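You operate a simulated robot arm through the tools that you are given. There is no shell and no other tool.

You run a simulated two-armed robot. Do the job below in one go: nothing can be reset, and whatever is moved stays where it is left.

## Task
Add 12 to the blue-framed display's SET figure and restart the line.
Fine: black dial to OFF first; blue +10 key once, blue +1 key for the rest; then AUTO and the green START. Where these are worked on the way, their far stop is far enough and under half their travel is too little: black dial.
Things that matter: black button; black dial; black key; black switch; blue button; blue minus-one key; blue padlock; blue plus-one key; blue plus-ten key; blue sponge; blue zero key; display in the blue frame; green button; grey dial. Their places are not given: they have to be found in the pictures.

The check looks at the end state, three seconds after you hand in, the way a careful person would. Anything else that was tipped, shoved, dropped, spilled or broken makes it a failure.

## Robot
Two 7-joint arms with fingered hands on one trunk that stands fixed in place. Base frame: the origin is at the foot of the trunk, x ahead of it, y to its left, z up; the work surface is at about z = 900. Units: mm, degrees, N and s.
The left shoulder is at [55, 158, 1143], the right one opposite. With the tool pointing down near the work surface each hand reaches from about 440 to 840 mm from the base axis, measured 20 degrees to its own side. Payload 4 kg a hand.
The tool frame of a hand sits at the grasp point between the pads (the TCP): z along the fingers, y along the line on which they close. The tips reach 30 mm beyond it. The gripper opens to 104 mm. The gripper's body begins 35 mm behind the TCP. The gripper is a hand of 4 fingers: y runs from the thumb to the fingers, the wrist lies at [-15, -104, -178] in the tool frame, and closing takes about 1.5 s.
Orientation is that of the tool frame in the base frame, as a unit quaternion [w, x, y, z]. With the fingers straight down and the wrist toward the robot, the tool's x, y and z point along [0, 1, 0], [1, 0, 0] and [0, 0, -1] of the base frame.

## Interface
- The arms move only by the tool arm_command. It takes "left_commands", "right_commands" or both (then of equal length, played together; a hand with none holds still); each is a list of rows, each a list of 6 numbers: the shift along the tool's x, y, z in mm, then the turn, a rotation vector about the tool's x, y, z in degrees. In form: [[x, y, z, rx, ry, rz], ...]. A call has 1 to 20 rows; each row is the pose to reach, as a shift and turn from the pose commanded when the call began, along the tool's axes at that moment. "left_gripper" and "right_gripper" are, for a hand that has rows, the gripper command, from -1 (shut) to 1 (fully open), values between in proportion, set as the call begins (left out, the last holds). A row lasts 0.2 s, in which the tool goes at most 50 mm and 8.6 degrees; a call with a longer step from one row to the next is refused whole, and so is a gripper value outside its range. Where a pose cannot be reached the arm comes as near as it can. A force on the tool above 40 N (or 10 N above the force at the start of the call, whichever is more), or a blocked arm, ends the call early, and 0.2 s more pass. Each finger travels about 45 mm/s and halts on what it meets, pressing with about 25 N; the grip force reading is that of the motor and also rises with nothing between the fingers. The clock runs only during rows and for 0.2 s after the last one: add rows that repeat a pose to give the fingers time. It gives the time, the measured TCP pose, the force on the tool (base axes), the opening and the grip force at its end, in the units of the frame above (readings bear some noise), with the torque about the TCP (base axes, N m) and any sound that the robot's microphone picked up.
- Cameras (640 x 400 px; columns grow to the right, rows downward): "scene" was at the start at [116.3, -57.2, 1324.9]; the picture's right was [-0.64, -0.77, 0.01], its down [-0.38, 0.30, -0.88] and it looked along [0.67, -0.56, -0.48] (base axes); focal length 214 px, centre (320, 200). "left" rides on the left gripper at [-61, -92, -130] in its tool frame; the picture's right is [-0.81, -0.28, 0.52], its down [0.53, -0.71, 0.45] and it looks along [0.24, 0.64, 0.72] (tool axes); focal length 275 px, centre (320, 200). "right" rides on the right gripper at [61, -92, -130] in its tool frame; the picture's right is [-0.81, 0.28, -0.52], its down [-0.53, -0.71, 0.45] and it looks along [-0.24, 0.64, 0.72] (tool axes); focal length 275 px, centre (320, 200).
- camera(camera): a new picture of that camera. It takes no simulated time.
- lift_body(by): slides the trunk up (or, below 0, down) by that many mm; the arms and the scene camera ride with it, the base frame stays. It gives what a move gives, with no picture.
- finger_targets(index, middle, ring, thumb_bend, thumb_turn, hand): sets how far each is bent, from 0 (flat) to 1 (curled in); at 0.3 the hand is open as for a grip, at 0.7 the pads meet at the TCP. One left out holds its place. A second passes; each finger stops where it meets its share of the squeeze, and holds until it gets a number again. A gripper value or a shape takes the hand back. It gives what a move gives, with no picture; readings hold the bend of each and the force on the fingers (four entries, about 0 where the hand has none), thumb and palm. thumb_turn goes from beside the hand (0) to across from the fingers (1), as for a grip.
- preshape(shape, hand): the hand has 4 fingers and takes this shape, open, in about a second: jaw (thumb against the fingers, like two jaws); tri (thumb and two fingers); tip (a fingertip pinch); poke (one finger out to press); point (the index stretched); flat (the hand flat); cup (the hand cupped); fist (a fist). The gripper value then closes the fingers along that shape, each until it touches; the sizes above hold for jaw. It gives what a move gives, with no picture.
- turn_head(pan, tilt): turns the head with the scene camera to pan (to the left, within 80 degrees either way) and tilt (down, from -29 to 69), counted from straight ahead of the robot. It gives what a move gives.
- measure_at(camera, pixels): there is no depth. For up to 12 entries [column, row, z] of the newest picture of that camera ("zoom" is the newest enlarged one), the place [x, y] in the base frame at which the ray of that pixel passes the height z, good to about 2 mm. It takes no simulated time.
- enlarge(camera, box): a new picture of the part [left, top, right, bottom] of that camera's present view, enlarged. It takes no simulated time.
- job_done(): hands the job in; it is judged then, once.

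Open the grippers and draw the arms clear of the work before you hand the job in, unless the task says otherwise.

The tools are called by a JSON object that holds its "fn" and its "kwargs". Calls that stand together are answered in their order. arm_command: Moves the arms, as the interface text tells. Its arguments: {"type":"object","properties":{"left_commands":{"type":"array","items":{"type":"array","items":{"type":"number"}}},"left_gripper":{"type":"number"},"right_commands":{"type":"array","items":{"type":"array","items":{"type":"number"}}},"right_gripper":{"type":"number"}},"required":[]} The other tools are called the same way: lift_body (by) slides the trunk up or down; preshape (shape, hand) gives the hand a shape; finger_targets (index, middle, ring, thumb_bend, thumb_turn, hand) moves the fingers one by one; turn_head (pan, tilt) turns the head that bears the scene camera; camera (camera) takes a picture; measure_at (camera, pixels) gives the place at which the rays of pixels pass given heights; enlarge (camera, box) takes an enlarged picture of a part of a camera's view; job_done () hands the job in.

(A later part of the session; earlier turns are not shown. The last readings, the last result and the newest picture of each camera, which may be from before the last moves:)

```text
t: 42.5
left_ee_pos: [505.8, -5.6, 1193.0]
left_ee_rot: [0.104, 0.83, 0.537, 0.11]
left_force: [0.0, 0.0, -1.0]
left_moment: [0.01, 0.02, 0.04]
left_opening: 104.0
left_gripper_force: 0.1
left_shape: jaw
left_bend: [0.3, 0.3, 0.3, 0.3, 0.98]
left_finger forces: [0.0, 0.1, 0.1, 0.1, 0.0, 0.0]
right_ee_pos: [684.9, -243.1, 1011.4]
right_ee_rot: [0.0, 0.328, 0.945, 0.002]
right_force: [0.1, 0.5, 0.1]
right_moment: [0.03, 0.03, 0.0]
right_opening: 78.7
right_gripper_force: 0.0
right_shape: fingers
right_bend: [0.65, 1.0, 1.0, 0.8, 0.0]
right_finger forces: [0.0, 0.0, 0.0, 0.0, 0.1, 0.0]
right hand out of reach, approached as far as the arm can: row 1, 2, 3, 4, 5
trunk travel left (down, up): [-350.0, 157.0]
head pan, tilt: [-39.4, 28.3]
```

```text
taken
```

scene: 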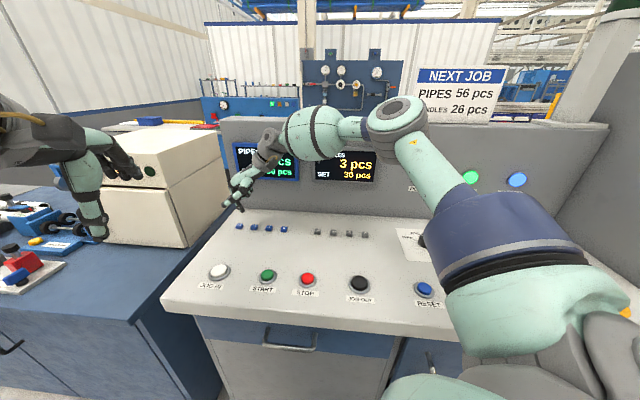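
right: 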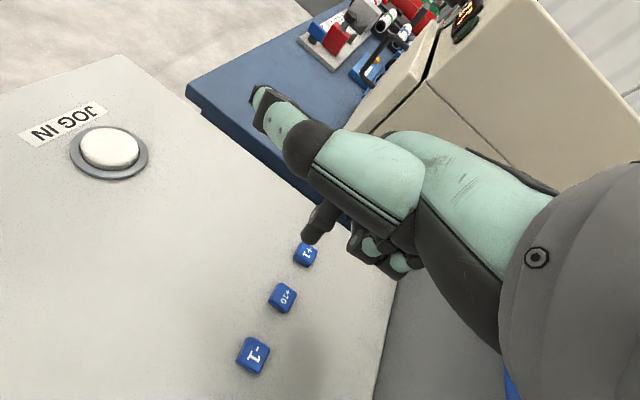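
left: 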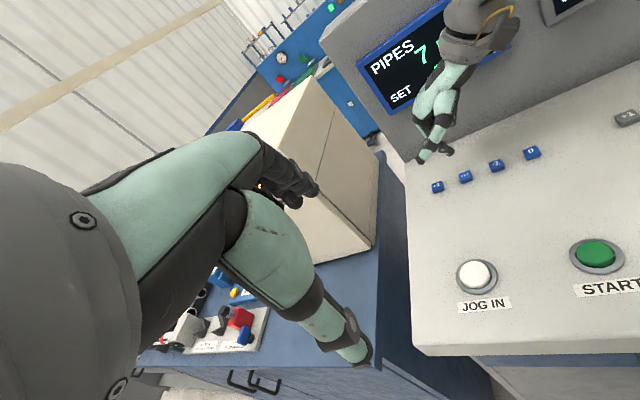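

A larger yaw shortens the reach, so I undo it and instead will lean the finger forward, which lets the wrist stay further back. First I yaw back 18° while drawing back slightly.

{"fn": "arm_command", "kwargs": {"right_commands": [[0, -6, 0, 0, 0, 6], [0, -12, 0, 0, 0, 12], [0, -16, 0, 0, 0, 18], [0, -16, 0, 0, 0, 18]]}}

{"fn": "arm_command", "kwargs": {"right_commands": [[0, 0, 0, -5, 0, 0], [0, 0, 0, -10, 0, 0], [0, 0, 0, -15, 0, 0], [0, 0, 0, -15, 0, 0]]}}

{"fn": "camera", "kwargs": {"camera": "right"}}

{"fn": "enlarge", "kwargs": {"camera": "scene", "box": [210, 130, 310, 250]}}

```text
t: 43.5
left_ee_pos: [506.1, -4.9, 1192.7]
left_ee_rot: [0.104, 0.83, 0.537, 0.108]
left_force: [-0.5, -0.6, 0.3]
left_moment: [0.02, 0.0, -0.01]
left_opening: 104.0
left_gripper_force: 0.1
left_shape: jaw
left_bend: [0.3, 0.3, 0.3, 0.3, 0.98]
left_finger forces: [0.0, 0.0, 0.0, 0.0, 0.0, 0.1]
right_ee_pos: [674.0, -256.7, 1010.8]
right_ee_rot: [-0.001, 0.472, 0.881, 0.001]
right_force: [-0.5, 0.0, 0.0]
right_moment: [-0.02, -0.01, -0.02]
right_opening: 79.0
right_gripper_force: 0.0
right_shape: fingers
right_bend: [0.65, 1.0, 1.0, 0.8, 0.0]
right_finger forces: [0.1, 0.0, 0.0, 0.0, 0.0, 0.0]
trunk travel left (down, up): [-350.0, 157.0]
head pan, tilt: [-39.4, 28.3]
```

```text
t: 44.5
left_ee_pos: [506.5, -5.3, 1193.0]
left_ee_rot: [0.104, 0.83, 0.537, 0.108]
left_force: [0.5, 0.8, -0.5]
left_moment: [-0.02, -0.01, 0.01]
left_opening: 104.0
left_gripper_force: 0.1
left_shape: jaw
left_bend: [0.3, 0.3, 0.3, 0.3, 0.98]
left_finger forces: [0.0, 0.1, 0.1, 0.1, 0.0, 0.0]
right_ee_pos: [674.8, -257.9, 1010.0]
right_ee_rot: [0.06, 0.468, 0.874, 0.117]
right_force: [-0.9, -1.3, 0.0]
right_moment: [0.01, 0.05, -0.04]
right_opening: 78.9
right_gripper_force: 0.0
right_shape: fingers
right_bend: [0.65, 1.0, 1.0, 0.8, 0.0]
right_finger forces: [0.1, 0.0, 0.0, 0.0, 0.1, 0.0]
trunk travel left (down, up): [-350.0, 157.0]
head pan, tilt: [-39.4, 28.3]
```

```text
taken
```

right: 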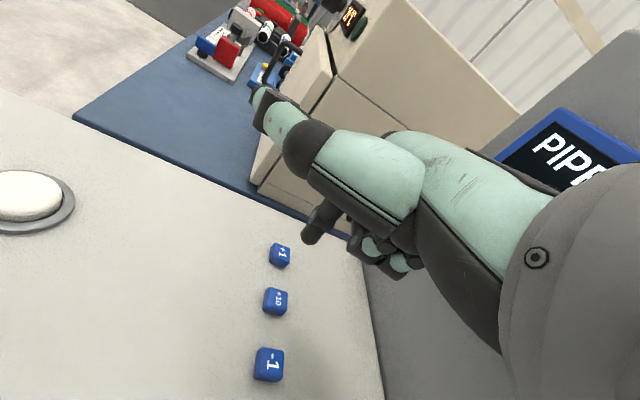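

```text
3.33 times, centred on (260, 190) of scene
```

zoom: 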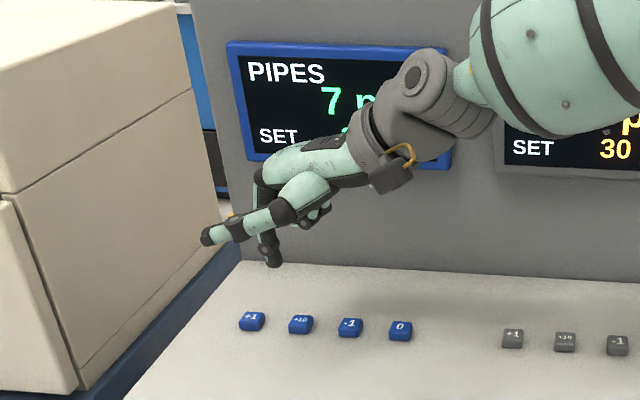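

The lean was reached without trouble. I now move level by (44,20) in base to bring the tip above the +1 key.

{"fn": "arm_command", "kwargs": {"right_commands": [[-2.6, 15.4, 4.1, 0, 0, 0], [-5.2, 30.7, 8.3, 0, 0, 0], [-7.8, 46, 12.4, 0, 0, 0], [-7.8, 46, 12.4, 0, 0, 0]]}}

{"fn": "camera", "kwargs": {"camera": "right"}}

{"fn": "enlarge", "kwargs": {"camera": "scene", "box": [210, 130, 310, 250]}}

```text
t: 45.5
left_ee_pos: [505.3, -6.8, 1191.0]
left_ee_rot: [0.104, 0.83, 0.537, 0.109]
left_force: [0.0, 0.1, 0.9]
left_moment: [-0.02, -0.01, -0.03]
left_opening: 104.1
left_gripper_force: 0.1
left_shape: jaw
left_bend: [0.3, 0.3, 0.3, 0.3, 0.98]
left_finger forces: [0.1, 0.0, 0.0, 0.0, 0.1, 0.0]
right_ee_pos: [717.5, -238.2, 1009.9]
right_ee_rot: [0.061, 0.468, 0.874, 0.119]
right_force: [0.7, -0.1, -0.6]
right_moment: [-0.01, 0.0, 0.01]
right_opening: 78.7
right_gripper_force: 0.0
right_shape: fingers
right_bend: [0.65, 1.0, 1.0, 0.8, 0.0]
right_finger forces: [0.0, 0.0, 0.0, 0.0, 0.0, 0.0]
trunk travel left (down, up): [-350.0, 157.0]
head pan, tilt: [-39.4, 28.3]
```

```text
taken
```

right: 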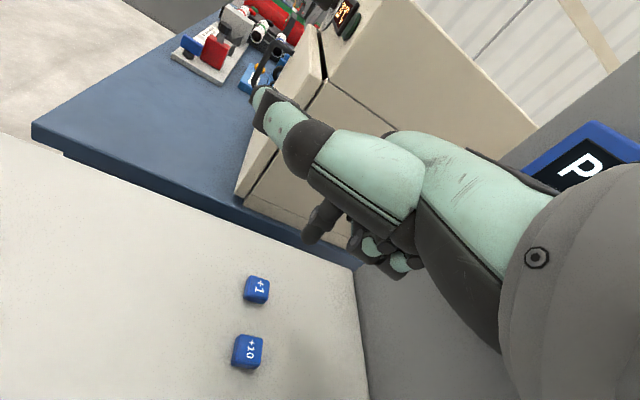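

```text
3.33 times, centred on (260, 190) of scene
```

zoom: 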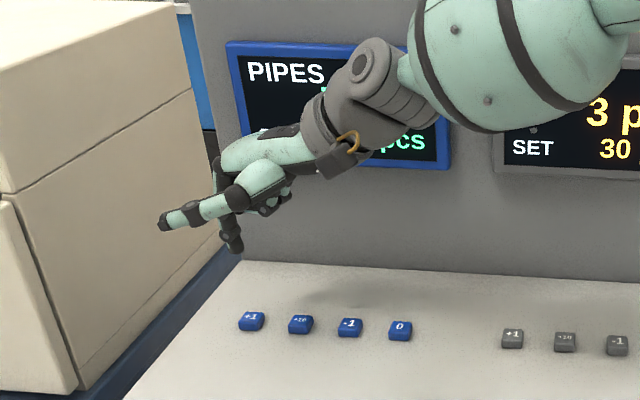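

The hand reached (717.5,-238,1010). I check the tip from the cameras and then descend straight down 60 mm.

{"fn": "measure_at", "kwargs": {"camera": "right", "pixels": [[311, 239, 980], [256, 289, 904], [248, 351, 904]]}}

{"fn": "measure_at", "kwargs": {"camera": "zoom", "pixels": [[235, 252, 980], [252, 318, 904]]}}

{"fn": "arm_command", "kwargs": {"right_commands": [[-0.1, -5, 19, 0, 0, 0], [-0.2, -10, 38, 0, 0, 0], [-0.3, -15, 56, 0, 0, 0], [-0.3, -15, 56, 0, 0, 0]]}}

{"fn": "enlarge", "kwargs": {"camera": "right", "box": [220, 170, 380, 270]}}

{"fn": "enlarge", "kwargs": {"camera": "scene", "box": [210, 190, 310, 250]}}

{"fn": "enlarge", "kwargs": {"camera": "left", "box": [340, 100, 580, 250]}}

```text
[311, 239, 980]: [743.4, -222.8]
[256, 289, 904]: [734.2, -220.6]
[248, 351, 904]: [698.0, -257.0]
```

```text
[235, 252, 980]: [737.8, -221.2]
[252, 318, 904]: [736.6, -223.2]
```

```text
t: 46.5
left_ee_pos: [505.2, -5.1, 1192.7]
left_ee_rot: [0.104, 0.83, 0.538, 0.109]
left_force: [0.9, -0.1, -0.8]
left_moment: [-0.05, -0.02, 0.0]
left_opening: 103.9
left_gripper_force: 0.0
left_shape: jaw
left_bend: [0.3, 0.3, 0.3, 0.3, 0.98]
left_finger forces: [0.0, 0.0, 0.0, 0.0, 0.0, 0.1]
right_ee_pos: [714.9, -238.2, 953.1]
right_ee_rot: [0.061, 0.468, 0.874, 0.118]
right_force: [0.2, 0.0, 0.3]
right_moment: [0.0, -0.01, -0.01]
right_opening: 78.8
right_gripper_force: 0.0
right_shape: fingers
right_bend: [0.65, 1.0, 1.0, 0.8, 0.0]
right_finger forces: [0.0, 0.2, 0.1, 0.0, 0.0, 0.0]
right hand out of reach, approached as far as the arm can: row 3, 4
trunk travel left (down, up): [-350.0, 157.0]
head pan, tilt: [-39.4, 28.3]
```

```text
4.00 times, centred on (300, 220) of right
```

zoom: 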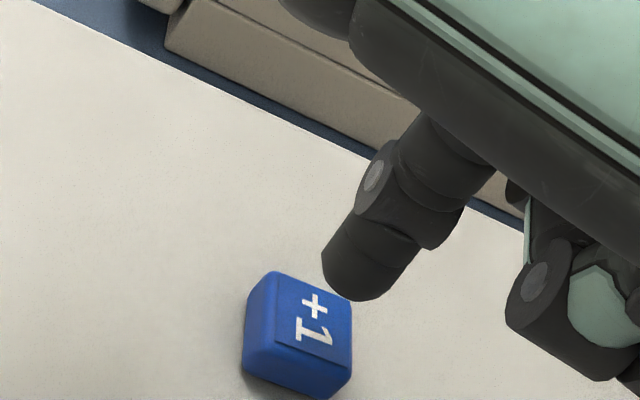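

```text
6.40 times, centred on (260, 220) of scene
```

zoom: 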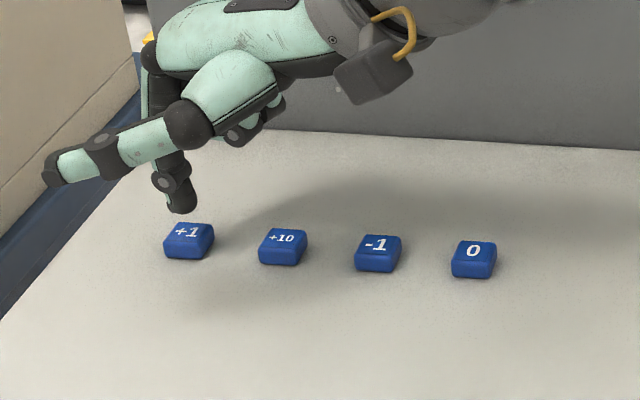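

```text
2.67 times, centred on (460, 175) of left
```

zoom: 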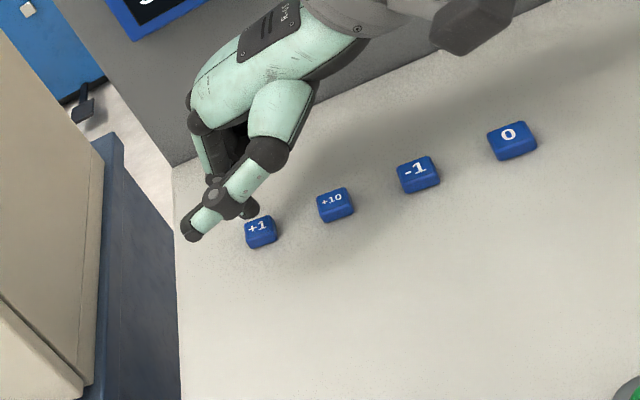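

The arm is again at its limit, 15 mm above the +1 key, with the tip over it at ≈(738,-222). Lowering the trunk moves the whole arm straight down, so I press with the trunk, starting with −12 mm.

{"fn": "lift_body", "kwargs": {"by": -12}}

{"fn": "enlarge", "kwargs": {"camera": "right", "box": [220, 170, 380, 270]}}

{"fn": "enlarge", "kwargs": {"camera": "scene", "box": [210, 190, 310, 250]}}

```text
t: 47.0
left_ee_pos: [505.8, -5.7, 1179.8]
left_ee_rot: [0.104, 0.83, 0.537, 0.108]
left_force: [0.4, 0.1, 0.7]
left_moment: [0.02, 0.0, 0.02]
left_opening: 104.1
left_gripper_force: 0.0
left_shape: jaw
left_bend: [0.3, 0.3, 0.3, 0.3, 0.98]
left_finger forces: [0.1, 0.0, 0.0, 0.1, 0.1, 0.0]
right_ee_pos: [714.6, -239.3, 941.2]
right_ee_rot: [0.061, 0.468, 0.874, 0.118]
right_force: [-0.7, 0.2, -0.4]
right_moment: [0.0, 0.02, -0.01]
right_opening: 78.8
right_gripper_force: 0.1
right_shape: fingers
right_bend: [0.65, 1.0, 1.0, 0.8, 0.0]
right_finger forces: [0.0, 0.0, 0.1, 0.2, 0.0, 0.0]
trunk travel left (down, up): [-338.0, 169.0]
head pan, tilt: [-39.4, 28.3]
```

```text
4.00 times, centred on (300, 220) of right
```

zoom: 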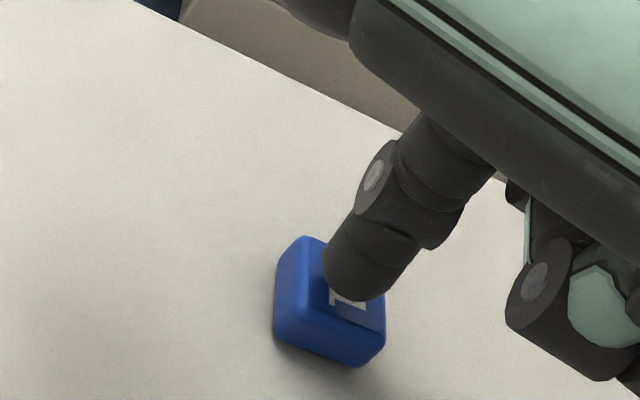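

```text
6.40 times, centred on (260, 220) of scene
```

zoom: 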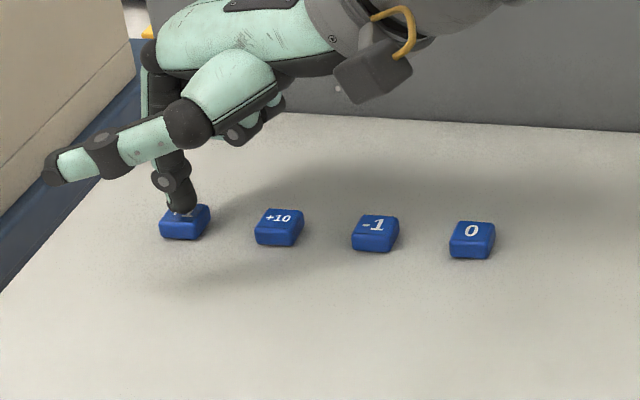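

The tip sits over the +1 key with no force yet. I lower the trunk 3 mm more.

{"fn": "lift_body", "kwargs": {"by": -3}}

```text
t: 47.6
left_ee_pos: [506.7, -5.6, 1177.4]
left_ee_rot: [0.104, 0.83, 0.537, 0.108]
left_force: [0.2, 0.0, -0.6]
left_moment: [0.03, -0.01, 0.01]
left_opening: 103.6
left_gripper_force: 0.0
left_shape: jaw
left_bend: [0.3, 0.3, 0.3, 0.3, 0.98]
left_finger forces: [0.0, 0.0, 0.0, 0.1, 0.1, 0.1]
right_ee_pos: [714.8, -239.2, 938.5]
right_ee_rot: [0.061, 0.468, 0.874, 0.117]
right_force: [0.0, -0.6, -0.3]
right_moment: [-0.02, 0.0, -0.02]
right_opening: 79.1
right_gripper_force: 0.1
right_shape: fingers
right_bend: [0.65, 1.0, 1.0, 0.8, 0.0]
right_finger forces: [0.1, 0.1, 0.0, 0.0, 0.1, 0.0]
trunk travel left (down, up): [-335.0, 172.0]
head pan, tilt: [-39.4, 28.3]
```

Still no contact at z 938.5. I lower another 2.5 mm.

{"fn": "lift_body", "kwargs": {"by": -2.5}}

```text
t: 48.1
left_ee_pos: [505.6, -5.2, 1175.1]
left_ee_rot: [0.104, 0.831, 0.536, 0.108]
left_force: [-0.3, 1.1, -0.2]
left_moment: [-0.03, 0.0, 0.01]
left_opening: 104.2
left_gripper_force: 0.0
left_shape: jaw
left_bend: [0.3, 0.3, 0.3, 0.3, 0.98]
left_finger forces: [0.1, 0.1, 0.1, 0.0, 0.0, 0.0]
right_ee_pos: [714.4, -237.4, 937.9]
right_ee_rot: [0.061, 0.469, 0.873, 0.117]
right_force: [0.0, 0.5, 1.4]
right_moment: [0.02, -0.02, 0.05]
right_opening: 78.9
right_gripper_force: 0.6
right_shape: fingers
right_bend: [0.65, 1.0, 1.0, 0.8, 0.0]
right_finger forces: [1.2, 0.1, 0.1, 0.0, 0.1, 0.0]
trunk travel left (down, up): [-332.0, 174.0]
head pan, tilt: [-39.4, 28.3]
```

Contact is 1.4 N, just as before the last click. I lower 2.5 mm more.

{"fn": "lift_body", "kwargs": {"by": -2.5}}

```text
t: 48.6
left_ee_pos: [506.6, -4.5, 1173.4]
left_ee_rot: [0.103, 0.83, 0.537, 0.108]
left_force: [0.7, 0.0, -0.3]
left_moment: [0.0, 0.0, 0.02]
left_opening: 104.0
left_gripper_force: 0.1
left_shape: jaw
left_bend: [0.3, 0.3, 0.3, 0.3, 0.98]
left_finger forces: [0.1, 0.1, 0.0, 0.0, 0.0, 0.1]
right_ee_pos: [713.6, -238.9, 934.0]
right_ee_rot: [0.061, 0.469, 0.873, 0.117]
right_force: [-0.2, -0.3, 2.3]
right_moment: [0.07, -0.05, -0.02]
right_opening: 78.9
right_gripper_force: 1.1
right_shape: fingers
right_bend: [0.65, 1.0, 1.0, 0.8, 0.0]
right_finger forces: [2.4, 0.0, 0.0, 0.0, 0.0, 0.0]
trunk travel left (down, up): [-330.0, 177.0]
head pan, tilt: [-39.4, 28.3]
heard: click
```

A click came at 2.3 N. I raise the trunk 9 mm to let the key come up, then press once more.

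{"fn": "lift_body", "kwargs": {"by": 9}}

{"fn": "enlarge", "kwargs": {"camera": "scene", "box": [210, 120, 310, 250]}}

{"fn": "camera", "kwargs": {"camera": "left"}}

```text
t: 49.2
left_ee_pos: [505.9, -5.3, 1182.6]
left_ee_rot: [0.105, 0.831, 0.536, 0.109]
left_force: [-1.3, 0.2, 0.3]
left_moment: [-0.04, 0.04, 0.01]
left_opening: 103.8
left_gripper_force: 0.0
left_shape: jaw
left_bend: [0.3, 0.3, 0.3, 0.3, 0.98]
left_finger forces: [0.0, 0.0, 0.1, 0.0, 0.0, 0.0]
right_ee_pos: [713.3, -237.7, 942.5]
right_ee_rot: [0.061, 0.468, 0.874, 0.116]
right_force: [-0.6, 0.2, 0.8]
right_moment: [0.01, 0.03, 0.02]
right_opening: 78.7
right_gripper_force: 0.0
right_shape: fingers
right_bend: [0.65, 1.0, 1.0, 0.8, 0.0]
right_finger forces: [0.0, 0.0, 0.0, 0.0, 0.0, 0.0]
trunk travel left (down, up): [-339.0, 168.0]
head pan, tilt: [-39.4, 28.3]
```

```text
3.08 times, centred on (260, 185) of scene
```

zoom: 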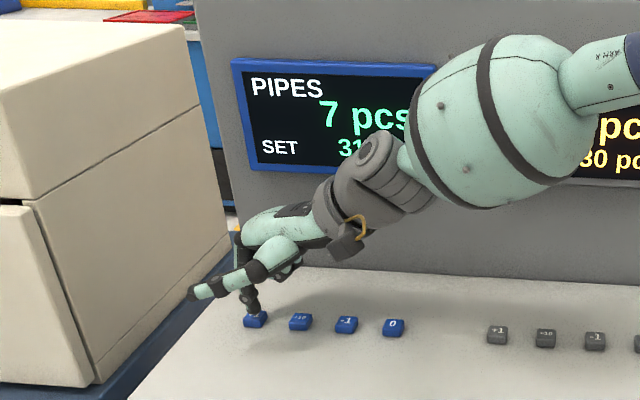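

```text
taken
```

left: 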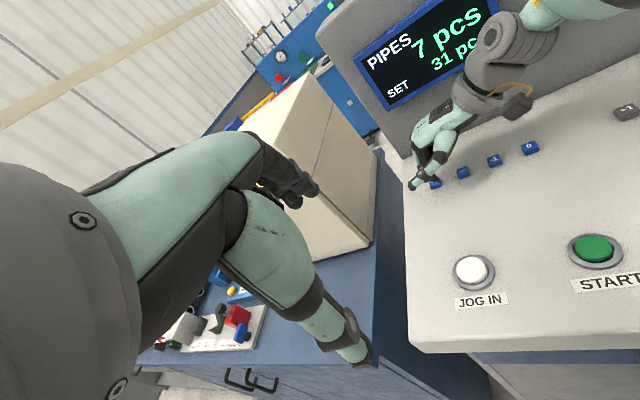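

The SET figure reads 31 in both the scene and left pictures. I press +1 once more by lowering 6.5 mm, then 2.5 mm.

{"fn": "lift_body", "kwargs": {"by": -6.5}}

{"fn": "lift_body", "kwargs": {"by": -2.5}}

{"fn": "camera", "kwargs": {"camera": "left"}}

```text
t: 49.7
left_ee_pos: [506.5, -5.1, 1174.7]
left_ee_rot: [0.103, 0.83, 0.537, 0.109]
left_force: [0.5, -0.3, -1.1]
left_moment: [0.05, 0.01, 0.0]
left_opening: 104.1
left_gripper_force: 0.1
left_shape: jaw
left_bend: [0.3, 0.3, 0.3, 0.3, 0.98]
left_finger forces: [0.0, 0.0, 0.0, 0.0, 0.0, 0.0]
right_ee_pos: [715.6, -237.9, 936.1]
right_ee_rot: [0.061, 0.468, 0.874, 0.117]
right_force: [-0.1, 0.0, 1.3]
right_moment: [0.0, -0.03, -0.02]
right_opening: 79.0
right_gripper_force: 0.9
right_shape: fingers
right_bend: [0.65, 1.0, 1.0, 0.8, 0.0]
right_finger forces: [1.4, 0.1, 0.1, 0.0, 0.1, 0.0]
trunk travel left (down, up): [-332.0, 174.0]
head pan, tilt: [-39.4, 28.3]
heard: click
```

```text
t: 50.3
left_ee_pos: [505.2, -5.7, 1172.8]
left_ee_rot: [0.104, 0.83, 0.537, 0.109]
left_force: [0.4, -0.9, 0.0]
left_moment: [-0.02, 0.0, 0.01]
left_opening: 104.1
left_gripper_force: 0.0
left_shape: jaw
left_bend: [0.3, 0.3, 0.3, 0.3, 0.98]
left_finger forces: [0.0, 0.0, 0.0, 0.0, 0.0, 0.0]
right_ee_pos: [713.9, -238.6, 935.4]
right_ee_rot: [0.062, 0.468, 0.873, 0.118]
right_force: [0.1, 0.3, 2.2]
right_moment: [0.05, 0.0, 0.0]
right_opening: 78.7
right_gripper_force: 1.4
right_shape: fingers
right_bend: [0.65, 1.0, 1.0, 0.8, 0.0]
right_finger forces: [2.4, 0.0, 0.0, 0.0, 0.0, 0.1]
trunk travel left (down, up): [-330.0, 177.0]
head pan, tilt: [-39.4, 28.3]
```

```text
taken
```

left: 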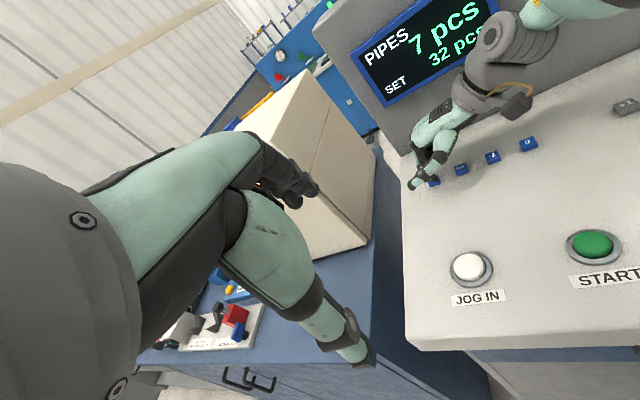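

SET now reads 32. I raise the trunk 60 mm to clear the key and check that the figure stays.

{"fn": "lift_body", "kwargs": {"by": 60}}

{"fn": "camera", "kwargs": {"camera": "left"}}

{"fn": "camera", "kwargs": {"camera": "scene"}}

```text
t: 51.3
left_ee_pos: [506.2, -5.1, 1233.5]
left_ee_rot: [0.104, 0.83, 0.537, 0.109]
left_force: [-0.1, 0.6, -0.4]
left_moment: [-0.01, 0.02, 0.0]
left_opening: 104.1
left_gripper_force: 0.1
left_shape: jaw
left_bend: [0.3, 0.3, 0.3, 0.3, 0.98]
left_finger forces: [0.0, 0.2, 0.1, 0.0, 0.0, 0.0]
right_ee_pos: [714.1, -238.3, 994.2]
right_ee_rot: [0.061, 0.468, 0.874, 0.117]
right_force: [0.5, -0.3, 0.1]
right_moment: [-0.01, -0.02, 0.0]
right_opening: 78.9
right_gripper_force: 0.1
right_shape: fingers
right_bend: [0.65, 1.0, 1.0, 0.8, 0.0]
right_finger forces: [0.0, 0.0, 0.0, 0.0, 0.0, 0.0]
trunk travel left (down, up): [-390.0, 117.0]
head pan, tilt: [-39.4, 28.3]
```

```text
taken
```

left: 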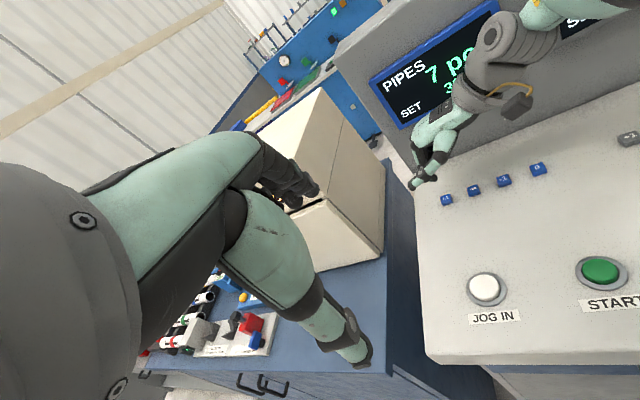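

```text
taken
```

scene: 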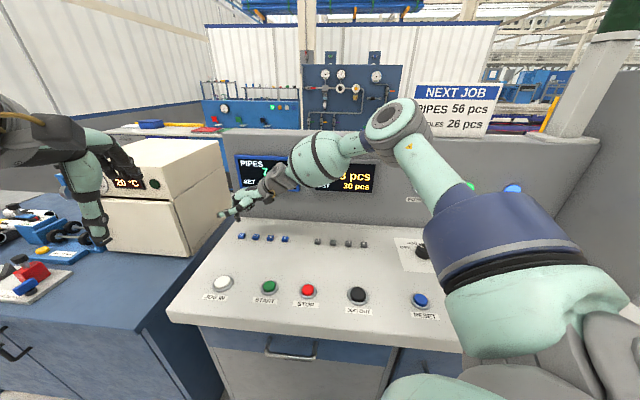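

The keys are clear. I retreat the right hand toward (555,-291,1055) while removing the forward lean, on the way back to the dial.

{"fn": "arm_command", "kwargs": {"right_commands": [[9, -28, -20, 3, 0, 0], [18, -56, -40, 6, 0, 0], [27, -84, -60, 9, 0, 0], [36, -112, -80, 12, 0, 0], [44, -140, -101, 15, 0, 0], [44, -140, -101, 15, 0, 0]]}}

{"fn": "camera", "kwargs": {"camera": "scene"}}

```text
t: 52.7
left_ee_pos: [506.9, -5.4, 1232.2]
left_ee_rot: [0.103, 0.829, 0.538, 0.108]
left_force: [-0.2, 0.2, -0.4]
left_moment: [0.01, 0.01, -0.03]
left_opening: 103.9
left_gripper_force: 0.1
left_shape: jaw
left_bend: [0.3, 0.3, 0.3, 0.3, 0.98]
left_finger forces: [0.0, 0.0, 0.0, 0.0, 0.0, 0.0]
right_ee_pos: [556.3, -291.5, 1055.0]
right_ee_rot: [-0.001, 0.473, 0.881, 0.001]
right_force: [-0.3, -0.3, 0.4]
right_moment: [0.01, -0.03, 0.0]
right_opening: 78.8
right_gripper_force: 0.0
right_shape: fingers
right_bend: [0.65, 1.0, 1.0, 0.8, 0.0]
right_finger forces: [0.0, 0.1, 0.0, 0.0, 0.0, 0.0]
trunk travel left (down, up): [-390.0, 117.0]
head pan, tilt: [-39.4, 28.3]
```

```text
taken
```

scene: 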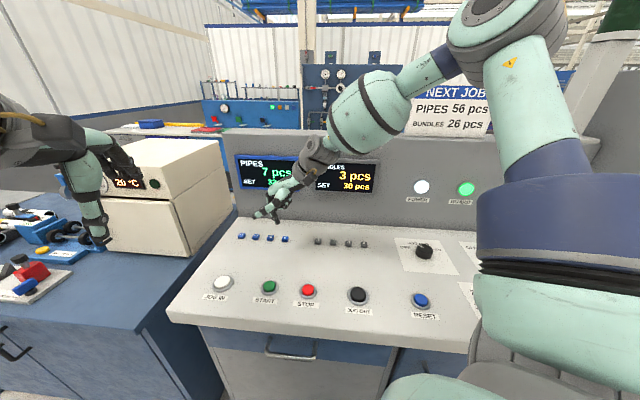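

The hand is at (556,-291,1055), ψ≈33°. I go on toward (400,-480,1080), keeping this yaw.

{"fn": "arm_command", "kwargs": {"right_commands": [[-10, -33, -4, 0, 0, 0], [-20, -67, -8, 0, 0, 0], [-30, -100, -12, 0, 0, 0], [-41, -134, -16, 0, 0, 0], [-51, -167, -20, 0, 0, 0], [-61, -200, -25, 0, 0, 0], [-71, -234, -25, 0, 0, 0], [-71, -234, -25, 0, 0, 0]]}}

{"fn": "camera", "kwargs": {"camera": "scene"}}

{"fn": "camera", "kwargs": {"camera": "right"}}

```text
t: 54.5
left_ee_pos: [506.4, -4.4, 1232.3]
left_ee_rot: [0.104, 0.83, 0.537, 0.108]
left_force: [-0.3, -0.6, -0.2]
left_moment: [-0.02, 0.0, 0.01]
left_opening: 104.2
left_gripper_force: 0.0
left_shape: jaw
left_bend: [0.3, 0.3, 0.3, 0.3, 0.98]
left_finger forces: [0.0, 0.0, 0.0, 0.1, 0.1, 0.0]
right_ee_pos: [399.5, -479.9, 1079.4]
right_ee_rot: [-0.001, 0.472, 0.882, 0.001]
right_force: [-0.6, 0.0, -0.1]
right_moment: [0.0, 0.02, 0.03]
right_opening: 78.8
right_gripper_force: 0.1
right_shape: fingers
right_bend: [0.65, 1.0, 1.0, 0.8, 0.0]
right_finger forces: [0.0, 0.1, 0.0, 0.0, 0.0, 0.1]
trunk travel left (down, up): [-390.0, 117.0]
head pan, tilt: [-39.4, 28.3]
```

```text
taken
```

scene: 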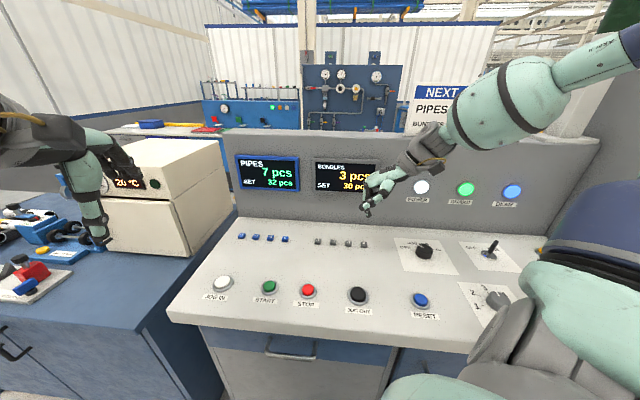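

```text
taken
```

right: 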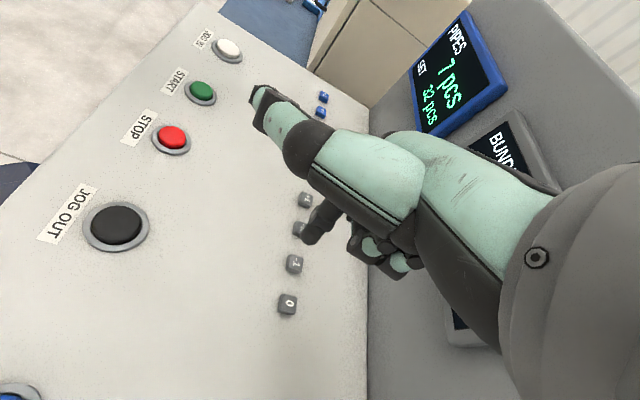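

SET reads 32 in the clear. I restore the jaw shape and move above the dial at (302,-626,1040).

{"fn": "preshape", "kwargs": {"hand": "right", "shape": "jaw"}}

{"fn": "arm_command", "kwargs": {"right_commands": [[-13, -32, 0, 0, 0, 0], [-27, -65, 5, 0, 0, 0], [-40, -97, 15, 0, 0, 0], [-54, -130, 25, 0, 0, 0], [-68, -162, 35, 0, 0, 0], [-68, -162, 39, 0, 0, 0]], "right_gripper": 1}}

{"fn": "camera", "kwargs": {"camera": "right"}}

{"fn": "camera", "kwargs": {"camera": "scene"}}

```text
t: 55.4
left_ee_pos: [506.1, -5.2, 1232.9]
left_ee_rot: [0.103, 0.83, 0.537, 0.109]
left_force: [0.8, -0.1, 0.5]
left_moment: [-0.01, -0.01, -0.01]
left_opening: 104.1
left_gripper_force: 0.0
left_shape: jaw
left_bend: [0.3, 0.3, 0.3, 0.3, 0.98]
left_finger forces: [0.0, 0.1, 0.1, 0.0, 0.0, 0.0]
right_ee_pos: [398.7, -481.5, 1079.2]
right_ee_rot: [-0.001, 0.472, 0.881, 0.003]
right_force: [-0.3, 0.1, -0.1]
right_moment: [-0.02, 0.01, 0.02]
right_opening: 103.6
right_gripper_force: 0.1
right_shape: jaw
right_bend: [0.3, 0.3, 0.3, 0.3, 0.97]
right_finger forces: [0.0, 0.0, 0.0, 0.0, 0.0, 0.0]
trunk travel left (down, up): [-390.0, 117.0]
head pan, tilt: [-39.4, 28.3]
```

```text
t: 56.8
left_ee_pos: [506.7, -5.4, 1231.8]
left_ee_rot: [0.104, 0.83, 0.537, 0.108]
left_force: [0.2, -0.4, 1.1]
left_moment: [0.0, 0.03, 0.0]
left_opening: 104.0
left_gripper_force: 0.0
left_shape: jaw
left_bend: [0.3, 0.3, 0.3, 0.3, 0.98]
left_finger forces: [0.0, 0.1, 0.0, 0.0, 0.0, 0.0]
right_ee_pos: [302.9, -627.0, 1039.9]
right_ee_rot: [0.0, 0.473, 0.881, 0.001]
right_force: [-0.7, 0.1, -0.2]
right_moment: [0.02, 0.02, 0.01]
right_opening: 103.5
right_gripper_force: 0.0
right_shape: jaw
right_bend: [0.3, 0.3, 0.3, 0.3, 0.97]
right_finger forces: [0.0, 0.0, 0.0, 0.1, 0.0, 0.0]
trunk travel left (down, up): [-390.0, 117.0]
head pan, tilt: [-39.4, 28.3]
```

```text
taken
```

right: 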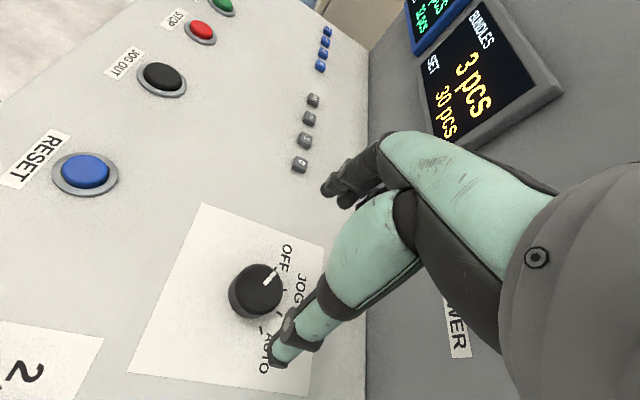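

```text
taken
```

scene: 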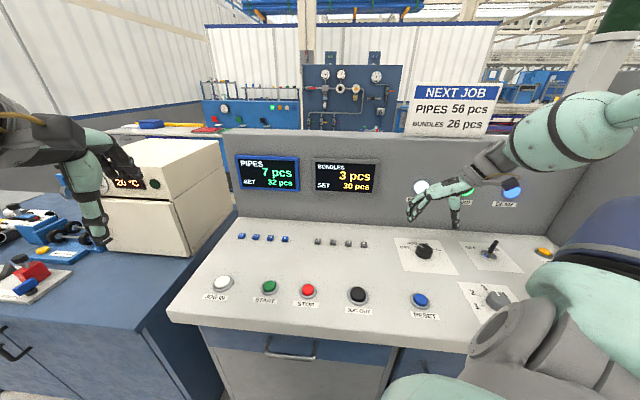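

The hand is centred over the dial at ψ≈33°. I lower to z 975, still above the dial, and test in the air how far it can yaw clockwise.

{"fn": "arm_command", "kwargs": {"right_commands": [[0, 0, 30, 0, 0, 0], [0, 0, 55, 0, 0, 0], [0, 0, 65, 0, 0, 0]]}}

{"fn": "arm_command", "kwargs": {"right_commands": [[0, 0, 0, 0, 0, 8], [0, 0, 0, 0, 0, 16], [0, 0, 0, 0, 0, 24], [0, 0, 0, 0, 0, 32], [0, 0, 0, 0, 0, 40], [0, 0, 0, 0, 0, 48], [0, 0, 0, 0, 0, 56]]}}

```text
t: 57.6
left_ee_pos: [505.6, -5.4, 1231.4]
left_ee_rot: [0.104, 0.83, 0.536, 0.109]
left_force: [-0.4, 0.0, 0.1]
left_moment: [-0.03, 0.0, 0.06]
left_opening: 104.1
left_gripper_force: 0.1
left_shape: jaw
left_bend: [0.3, 0.3, 0.3, 0.3, 0.98]
left_finger forces: [0.0, 0.0, 0.0, 0.0, 0.0, 0.1]
right_ee_pos: [302.4, -626.2, 973.5]
right_ee_rot: [0.0, 0.473, 0.881, 0.002]
right_force: [0.0, 0.6, 0.3]
right_moment: [0.0, 0.03, 0.01]
right_opening: 103.8
right_gripper_force: 0.1
right_shape: jaw
right_bend: [0.3, 0.3, 0.3, 0.3, 0.97]
right_finger forces: [0.1, 0.0, 0.0, 0.0, 0.0, 0.0]
trunk travel left (down, up): [-390.0, 117.0]
head pan, tilt: [-39.4, 28.3]
```

```text
t: 59.2
left_ee_pos: [505.2, -4.7, 1232.0]
left_ee_rot: [0.103, 0.83, 0.536, 0.109]
left_force: [-0.3, 0.4, 0.1]
left_moment: [0.03, 0.0, 0.03]
left_opening: 104.1
left_gripper_force: 0.1
left_shape: jaw
left_bend: [0.3, 0.3, 0.3, 0.3, 0.98]
left_finger forces: [0.1, 0.0, 0.0, 0.1, 0.1, 0.0]
right_ee_pos: [302.0, -625.6, 976.0]
right_ee_rot: [-0.001, 0.832, 0.555, 0.001]
right_force: [0.5, 0.2, -0.6]
right_moment: [0.03, -0.02, 0.01]
right_opening: 103.7
right_gripper_force: 0.0
right_shape: jaw
right_bend: [0.3, 0.3, 0.3, 0.3, 0.97]
right_finger forces: [0.0, 0.0, 0.0, 0.1, 0.1, 0.0]
trunk travel left (down, up): [-390.0, 117.0]
head pan, tilt: [-39.4, 28.3]
```

It reached ψ≈−23° without drift. I test 32° further in the air.

{"fn": "arm_command", "kwargs": {"right_commands": [[0, 0, 0, 0, 0, 8], [0, 0, 0, 0, 0, 16], [0, 0, 0, 0, 0, 24], [0, 0, 0, 0, 0, 32]]}}

```text
t: 60.2
left_ee_pos: [504.9, -5.4, 1231.9]
left_ee_rot: [0.103, 0.83, 0.537, 0.107]
left_force: [-0.4, -0.2, -0.1]
left_moment: [0.02, -0.02, -0.03]
left_opening: 103.9
left_gripper_force: 0.0
left_shape: jaw
left_bend: [0.3, 0.3, 0.3, 0.3, 0.98]
left_finger forces: [0.1, 0.0, 0.1, 0.0, 0.0, 0.0]
right_ee_pos: [302.2, -625.4, 974.0]
right_ee_rot: [-0.002, 0.953, 0.304, 0.001]
right_force: [-0.7, 0.2, -0.2]
right_moment: [0.03, 0.01, 0.02]
right_opening: 103.9
right_gripper_force: 0.1
right_shape: jaw
right_bend: [0.3, 0.3, 0.3, 0.3, 0.97]
right_finger forces: [0.0, 0.0, 0.0, 0.0, 0.1, 0.0]
trunk travel left (down, up): [-390.0, 117.0]
head pan, tilt: [-39.4, 28.3]
```

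ψ≈−55° works too. I try 40° more.

{"fn": "arm_command", "kwargs": {"right_commands": [[0, 0, 0, 0, 0, 8], [0, 0, 0, 0, 0, 16], [0, 0, 0, 0, 0, 24], [0, 0, 0, 0, 0, 32], [0, 0, 0, 0, 0, 40]]}}

```text
t: 61.4
left_ee_pos: [505.2, -5.5, 1231.1]
left_ee_rot: [0.104, 0.83, 0.537, 0.108]
left_force: [-0.7, 0.8, -0.2]
left_moment: [0.04, 0.0, 0.02]
left_opening: 103.9
left_gripper_force: 0.0
left_shape: jaw
left_bend: [0.3, 0.3, 0.3, 0.3, 0.98]
left_finger forces: [0.0, 0.0, 0.0, 0.0, 0.0, 0.0]
right_ee_pos: [304.2, -627.6, 975.2]
right_ee_rot: [-0.002, 0.999, -0.04, 0.001]
right_force: [-0.4, 0.6, -0.1]
right_moment: [-0.01, -0.02, 0.02]
right_opening: 103.7
right_gripper_force: 0.1
right_shape: jaw
right_bend: [0.3, 0.3, 0.3, 0.3, 0.97]
right_finger forces: [0.0, 0.0, 0.0, 0.0, 0.0, 0.0]
trunk travel left (down, up): [-390.0, 117.0]
head pan, tilt: [-39.4, 28.3]
```

The full range down to ψ≈−95° is reachable. I yaw back 128° to ψ≈33° for the grip.

{"fn": "arm_command", "kwargs": {"right_commands": [[0, 0, 0, 0, 0, -8], [0, 0, 0, 0, 0, -16], [0, 0, 0, 0, 0, -24], [0, 0, 0, 0, 0, -32], [0, 0, 0, 0, 0, -40], [0, 0, 0, 0, 0, -48], [0, 0, 0, 0, 0, -56], [0, 0, 0, 0, 0, -64], [0, 0, 0, 0, 0, -72], [0, 0, 0, 0, 0, -80], [0, 0, 0, 0, 0, -88], [0, 0, 0, 0, 0, -96], [0, 0, 0, 0, 0, -104], [0, 0, 0, 0, 0, -112], [0, 0, 0, 0, 0, -120], [0, 0, 0, 0, 0, -128], [0, 0, 0, 0, 0, -128]]}}

{"fn": "camera", "kwargs": {"camera": "right"}}

{"fn": "enlarge", "kwargs": {"camera": "scene", "box": [360, 180, 520, 280]}}

```text
t: 65.0
left_ee_pos: [505.0, -4.8, 1231.8]
left_ee_rot: [0.104, 0.83, 0.537, 0.108]
left_force: [0.0, 0.3, 0.0]
left_moment: [0.01, 0.03, 0.0]
left_opening: 104.0
left_gripper_force: 0.0
left_shape: jaw
left_bend: [0.3, 0.3, 0.3, 0.3, 0.98]
left_finger forces: [0.0, 0.0, 0.1, 0.0, 0.0, 0.0]
right_ee_pos: [302.2, -627.6, 973.9]
right_ee_rot: [0.0, 0.472, 0.881, 0.002]
right_force: [0.4, 0.7, -0.6]
right_moment: [-0.02, 0.02, 0.01]
right_opening: 103.7
right_gripper_force: 0.0
right_shape: jaw
right_bend: [0.3, 0.3, 0.3, 0.3, 0.97]
right_finger forces: [0.1, 0.0, 0.0, 0.1, 0.0, 0.0]
trunk travel left (down, up): [-390.0, 117.0]
head pan, tilt: [-39.4, 28.3]
```

```text
taken
```

right: 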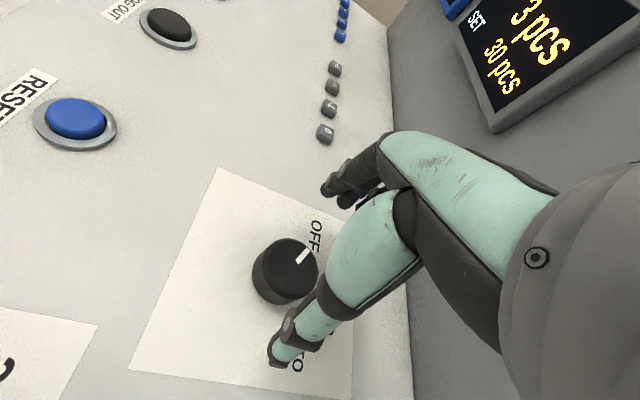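

```text
4.00 times, centred on (440, 230) of scene
```

zoom: 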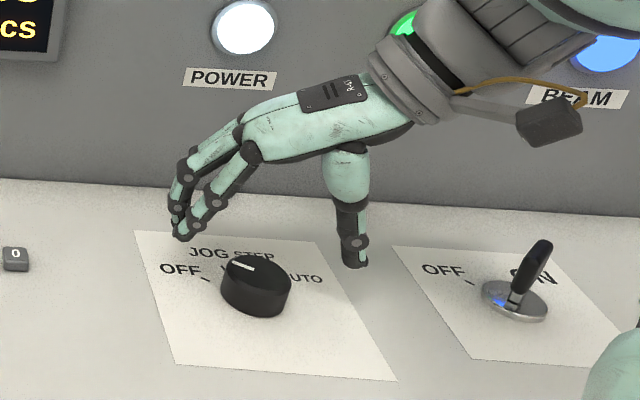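

The dial is still at OFF and the hand straddles it. I lower to z≈936 and close.

{"fn": "arm_command", "kwargs": {"right_commands": [[0, 0, 14, 0, 0, 0], [0, 0, 28, 0, 0, 0], [0, 0, 38, 0, 0, 0], [0, 0, 38, 0, 0, 0]]}}

{"fn": "arm_command", "kwargs": {"right_commands": [[0, 0, 0, 0, 0, 0], [0, 0, 0, 0, 0, 0], [0, 0, 0, 0, 0, 0], [0, 0, 0, 0, 0, 0], [0, 0, 0, 0, 0, 0], [0, 0, 0, 0, 0, 0], [0, 0, 0, 0, 0, 0]], "right_gripper": -0.6}}

{"fn": "enlarge", "kwargs": {"camera": "scene", "box": [360, 180, 520, 280]}}

```text
t: 66.0
left_ee_pos: [505.7, -5.7, 1232.9]
left_ee_rot: [0.103, 0.83, 0.537, 0.108]
left_force: [0.9, -0.9, 0.7]
left_moment: [-0.04, 0.01, -0.01]
left_opening: 104.0
left_gripper_force: 0.1
left_shape: jaw
left_bend: [0.3, 0.3, 0.3, 0.3, 0.98]
left_finger forces: [0.0, 0.0, 0.1, 0.0, 0.0, 0.0]
right_ee_pos: [303.3, -626.3, 938.0]
right_ee_rot: [0.0, 0.472, 0.881, 0.002]
right_force: [-0.4, 0.6, -0.1]
right_moment: [-0.02, -0.01, 0.0]
right_opening: 103.9
right_gripper_force: 0.0
right_shape: jaw
right_bend: [0.3, 0.3, 0.3, 0.3, 0.97]
right_finger forces: [0.1, 0.0, 0.0, 0.0, 0.0, 0.1]
trunk travel left (down, up): [-390.0, 117.0]
head pan, tilt: [-39.4, 28.3]
```

```text
t: 67.6
left_ee_pos: [505.3, -6.6, 1231.9]
left_ee_rot: [0.104, 0.83, 0.537, 0.109]
left_force: [-0.3, -0.2, 0.1]
left_moment: [0.01, -0.01, -0.02]
left_opening: 104.2
left_gripper_force: 0.0
left_shape: jaw
left_bend: [0.3, 0.3, 0.3, 0.3, 0.98]
left_finger forces: [0.0, 0.0, 0.1, 0.0, 0.0, 0.1]
right_ee_pos: [302.8, -627.9, 937.0]
right_ee_rot: [0.0, 0.472, 0.881, 0.001]
right_force: [-2.1, -1.9, -0.6]
right_moment: [-0.03, 0.01, -0.05]
right_opening: 38.0
right_gripper_force: 24.9
right_shape: jaw
right_bend: [0.74, 0.53, 0.56, 0.73, 1.0]
right_finger forces: [13.0, 6.7, 0.1, 0.0, 22.6, 0.1]
trunk travel left (down, up): [-390.0, 117.0]
head pan, tilt: [-39.4, 28.3]
```

```text
4.00 times, centred on (440, 230) of scene
```

zoom: 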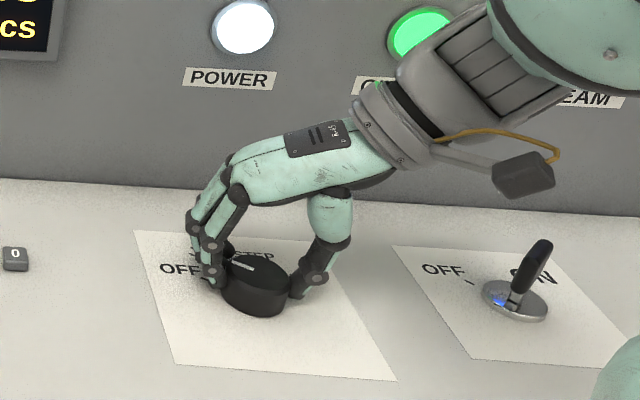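

The grip matches the first one. I turn the dial 64° clockwise and check.

{"fn": "arm_command", "kwargs": {"right_commands": [[0, 0, 0, 0, 0, 8], [0, 0, 0, 0, 0, 16], [0, 0, 0, 0, 0, 24], [0, 0, 0, 0, 0, 32], [0, 0, 0, 0, 0, 40], [0, 0, 0, 0, 0, 48], [0, 0, 0, 0, 0, 56], [0, 0, 0, 0, 0, 64]]}}

{"fn": "enlarge", "kwargs": {"camera": "scene", "box": [360, 180, 520, 280]}}

```text
t: 69.4
left_ee_pos: [504.8, -6.1, 1232.5]
left_ee_rot: [0.103, 0.83, 0.537, 0.11]
left_force: [0.4, 0.2, 0.0]
left_moment: [0.0, -0.01, -0.02]
left_opening: 103.8
left_gripper_force: 0.2
left_shape: jaw
left_bend: [0.3, 0.3, 0.3, 0.3, 0.98]
left_finger forces: [0.1, 0.0, 0.1, 0.0, 0.1, 0.0]
right_ee_pos: [300.2, -626.4, 938.1]
right_ee_rot: [-0.003, 0.868, 0.496, 0.002]
right_force: [-6.2, 0.9, -1.5]
right_moment: [-0.01, 0.08, 0.02]
right_opening: 37.4
right_gripper_force: 24.8
right_shape: jaw
right_bend: [0.74, 0.53, 0.56, 0.72, 1.0]
right_finger forces: [12.9, 7.0, 0.1, 0.0, 25.9, 0.0]
trunk travel left (down, up): [-390.0, 117.0]
head pan, tilt: [-39.4, 28.3]
```

```text
4.00 times, centred on (440, 230) of scene
```

zoom: 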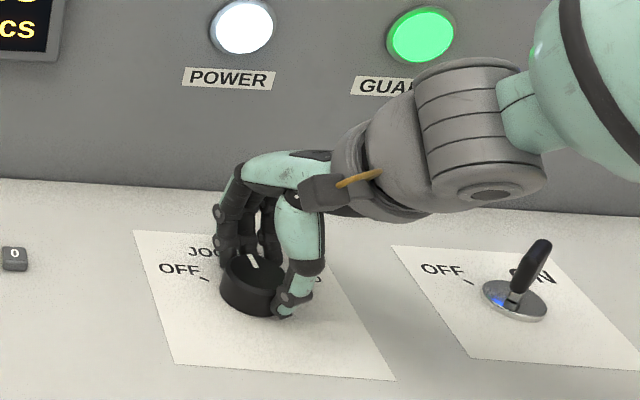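

The dial is following, with its mark about halfway. I turn another 62° to AUTO.

{"fn": "arm_command", "kwargs": {"right_commands": [[0, 0, 0, 0, 0, 8], [0, 0, 0, 0, 0, 16], [0, 0, 0, 0, 0, 24], [0, 0, 0, 0, 0, 32], [0, 0, 0, 0, 0, 40], [0, 0, 0, 0, 0, 48], [0, 0, 0, 0, 0, 56], [0, 0, 0, 0, 0, 62], [0, 0, 0, 0, 0, 62]]}}

{"fn": "enlarge", "kwargs": {"camera": "scene", "box": [360, 180, 520, 280]}}

```text
t: 71.4
left_ee_pos: [505.3, -4.6, 1234.2]
left_ee_rot: [0.104, 0.83, 0.537, 0.109]
left_force: [0.8, 0.4, -0.1]
left_moment: [-0.02, 0.0, 0.0]
left_opening: 104.2
left_gripper_force: 0.0
left_shape: jaw
left_bend: [0.3, 0.3, 0.3, 0.3, 0.98]
left_finger forces: [0.0, 0.1, 0.1, 0.0, 0.0, 0.0]
right_ee_pos: [302.0, -627.7, 936.5]
right_ee_rot: [-0.003, 1.0, -0.021, 0.0]
right_force: [-9.2, -3.0, -1.7]
right_moment: [-0.17, 0.18, -0.01]
right_opening: 37.2
right_gripper_force: 24.7
right_shape: jaw
right_bend: [0.74, 0.53, 0.56, 0.72, 1.0]
right_finger forces: [14.7, 10.1, 0.0, 0.0, 21.9, 0.0]
trunk travel left (down, up): [-390.0, 117.0]
head pan, tilt: [-39.4, 28.3]
```

```text
4.00 times, centred on (440, 230) of scene
```

zoom: 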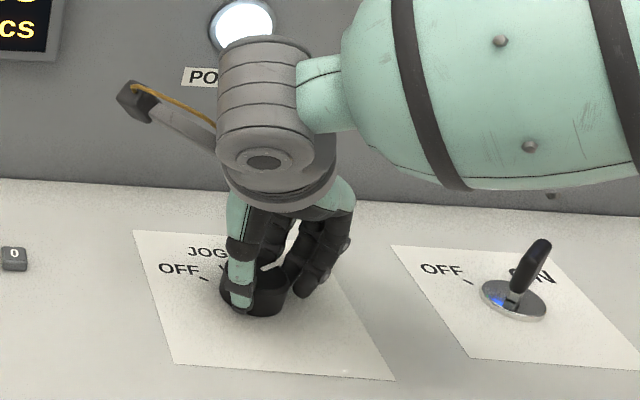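

I open the hand and raise it to check the mark against AUTO.

{"fn": "arm_command", "kwargs": {"right_commands": [[0, 0, 0, 0, 0, 0], [0, 0, 0, 0, 0, 0], [0, 0, 0, 0, 0, 0], [0, 0, 0, 0, 0, 0], [0, 0, 0, 0, 0, 0], [0, 0, 0, 0, 0, 0], [0, 0, 0, 0, 0, 0], [0, 0, -20, 0, 0, 0], [0, 0, -50, 0, 0, 0], [0, 0, -90, 0, 0, 0], [0, 0, -90, 0, 0, 0]], "right_gripper": 1}}

{"fn": "camera", "kwargs": {"camera": "right"}}

{"fn": "enlarge", "kwargs": {"camera": "right", "box": [170, 230, 330, 350]}}

{"fn": "enlarge", "kwargs": {"camera": "scene", "box": [360, 180, 520, 280]}}

```text
t: 73.8
left_ee_pos: [505.4, -6.3, 1232.7]
left_ee_rot: [0.104, 0.83, 0.537, 0.109]
left_force: [-0.8, -0.1, 0.4]
left_moment: [-0.03, 0.01, -0.02]
left_opening: 104.2
left_gripper_force: 0.1
left_shape: jaw
left_bend: [0.3, 0.3, 0.3, 0.3, 0.98]
left_finger forces: [0.0, 0.0, 0.0, 0.0, 0.0, 0.0]
right_ee_pos: [304.7, -625.6, 1027.4]
right_ee_rot: [-0.002, 1.0, -0.022, 0.001]
right_force: [0.3, 0.1, -0.2]
right_moment: [0.01, -0.02, -0.02]
right_opening: 104.0
right_gripper_force: 0.2
right_shape: jaw
right_bend: [0.3, 0.3, 0.3, 0.3, 0.98]
right_finger forces: [0.0, 0.0, 0.0, 0.0, 0.0, 0.1]
trunk travel left (down, up): [-390.0, 117.0]
head pan, tilt: [-39.4, 28.3]
```

```text
taken
```

right: 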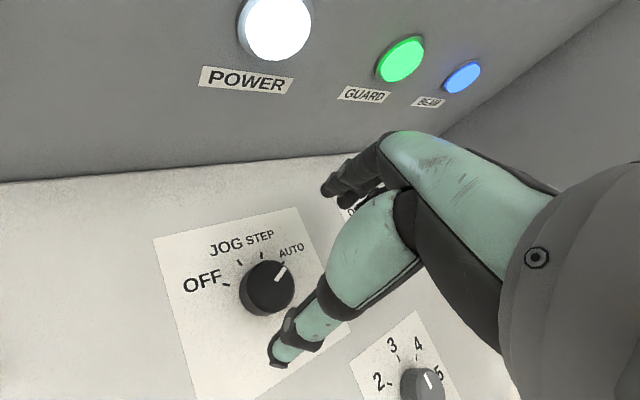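

```text
3.33 times, centred on (250, 290) of right
```

zoom: 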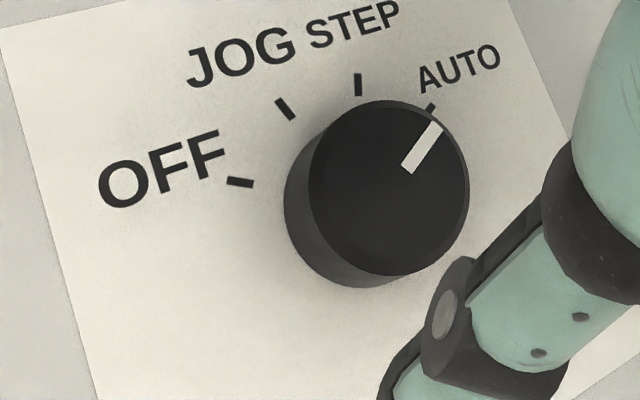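

```text
4.00 times, centred on (440, 230) of scene
```

zoom: 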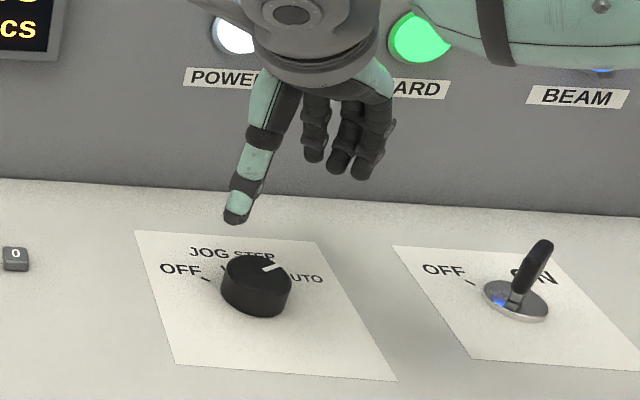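

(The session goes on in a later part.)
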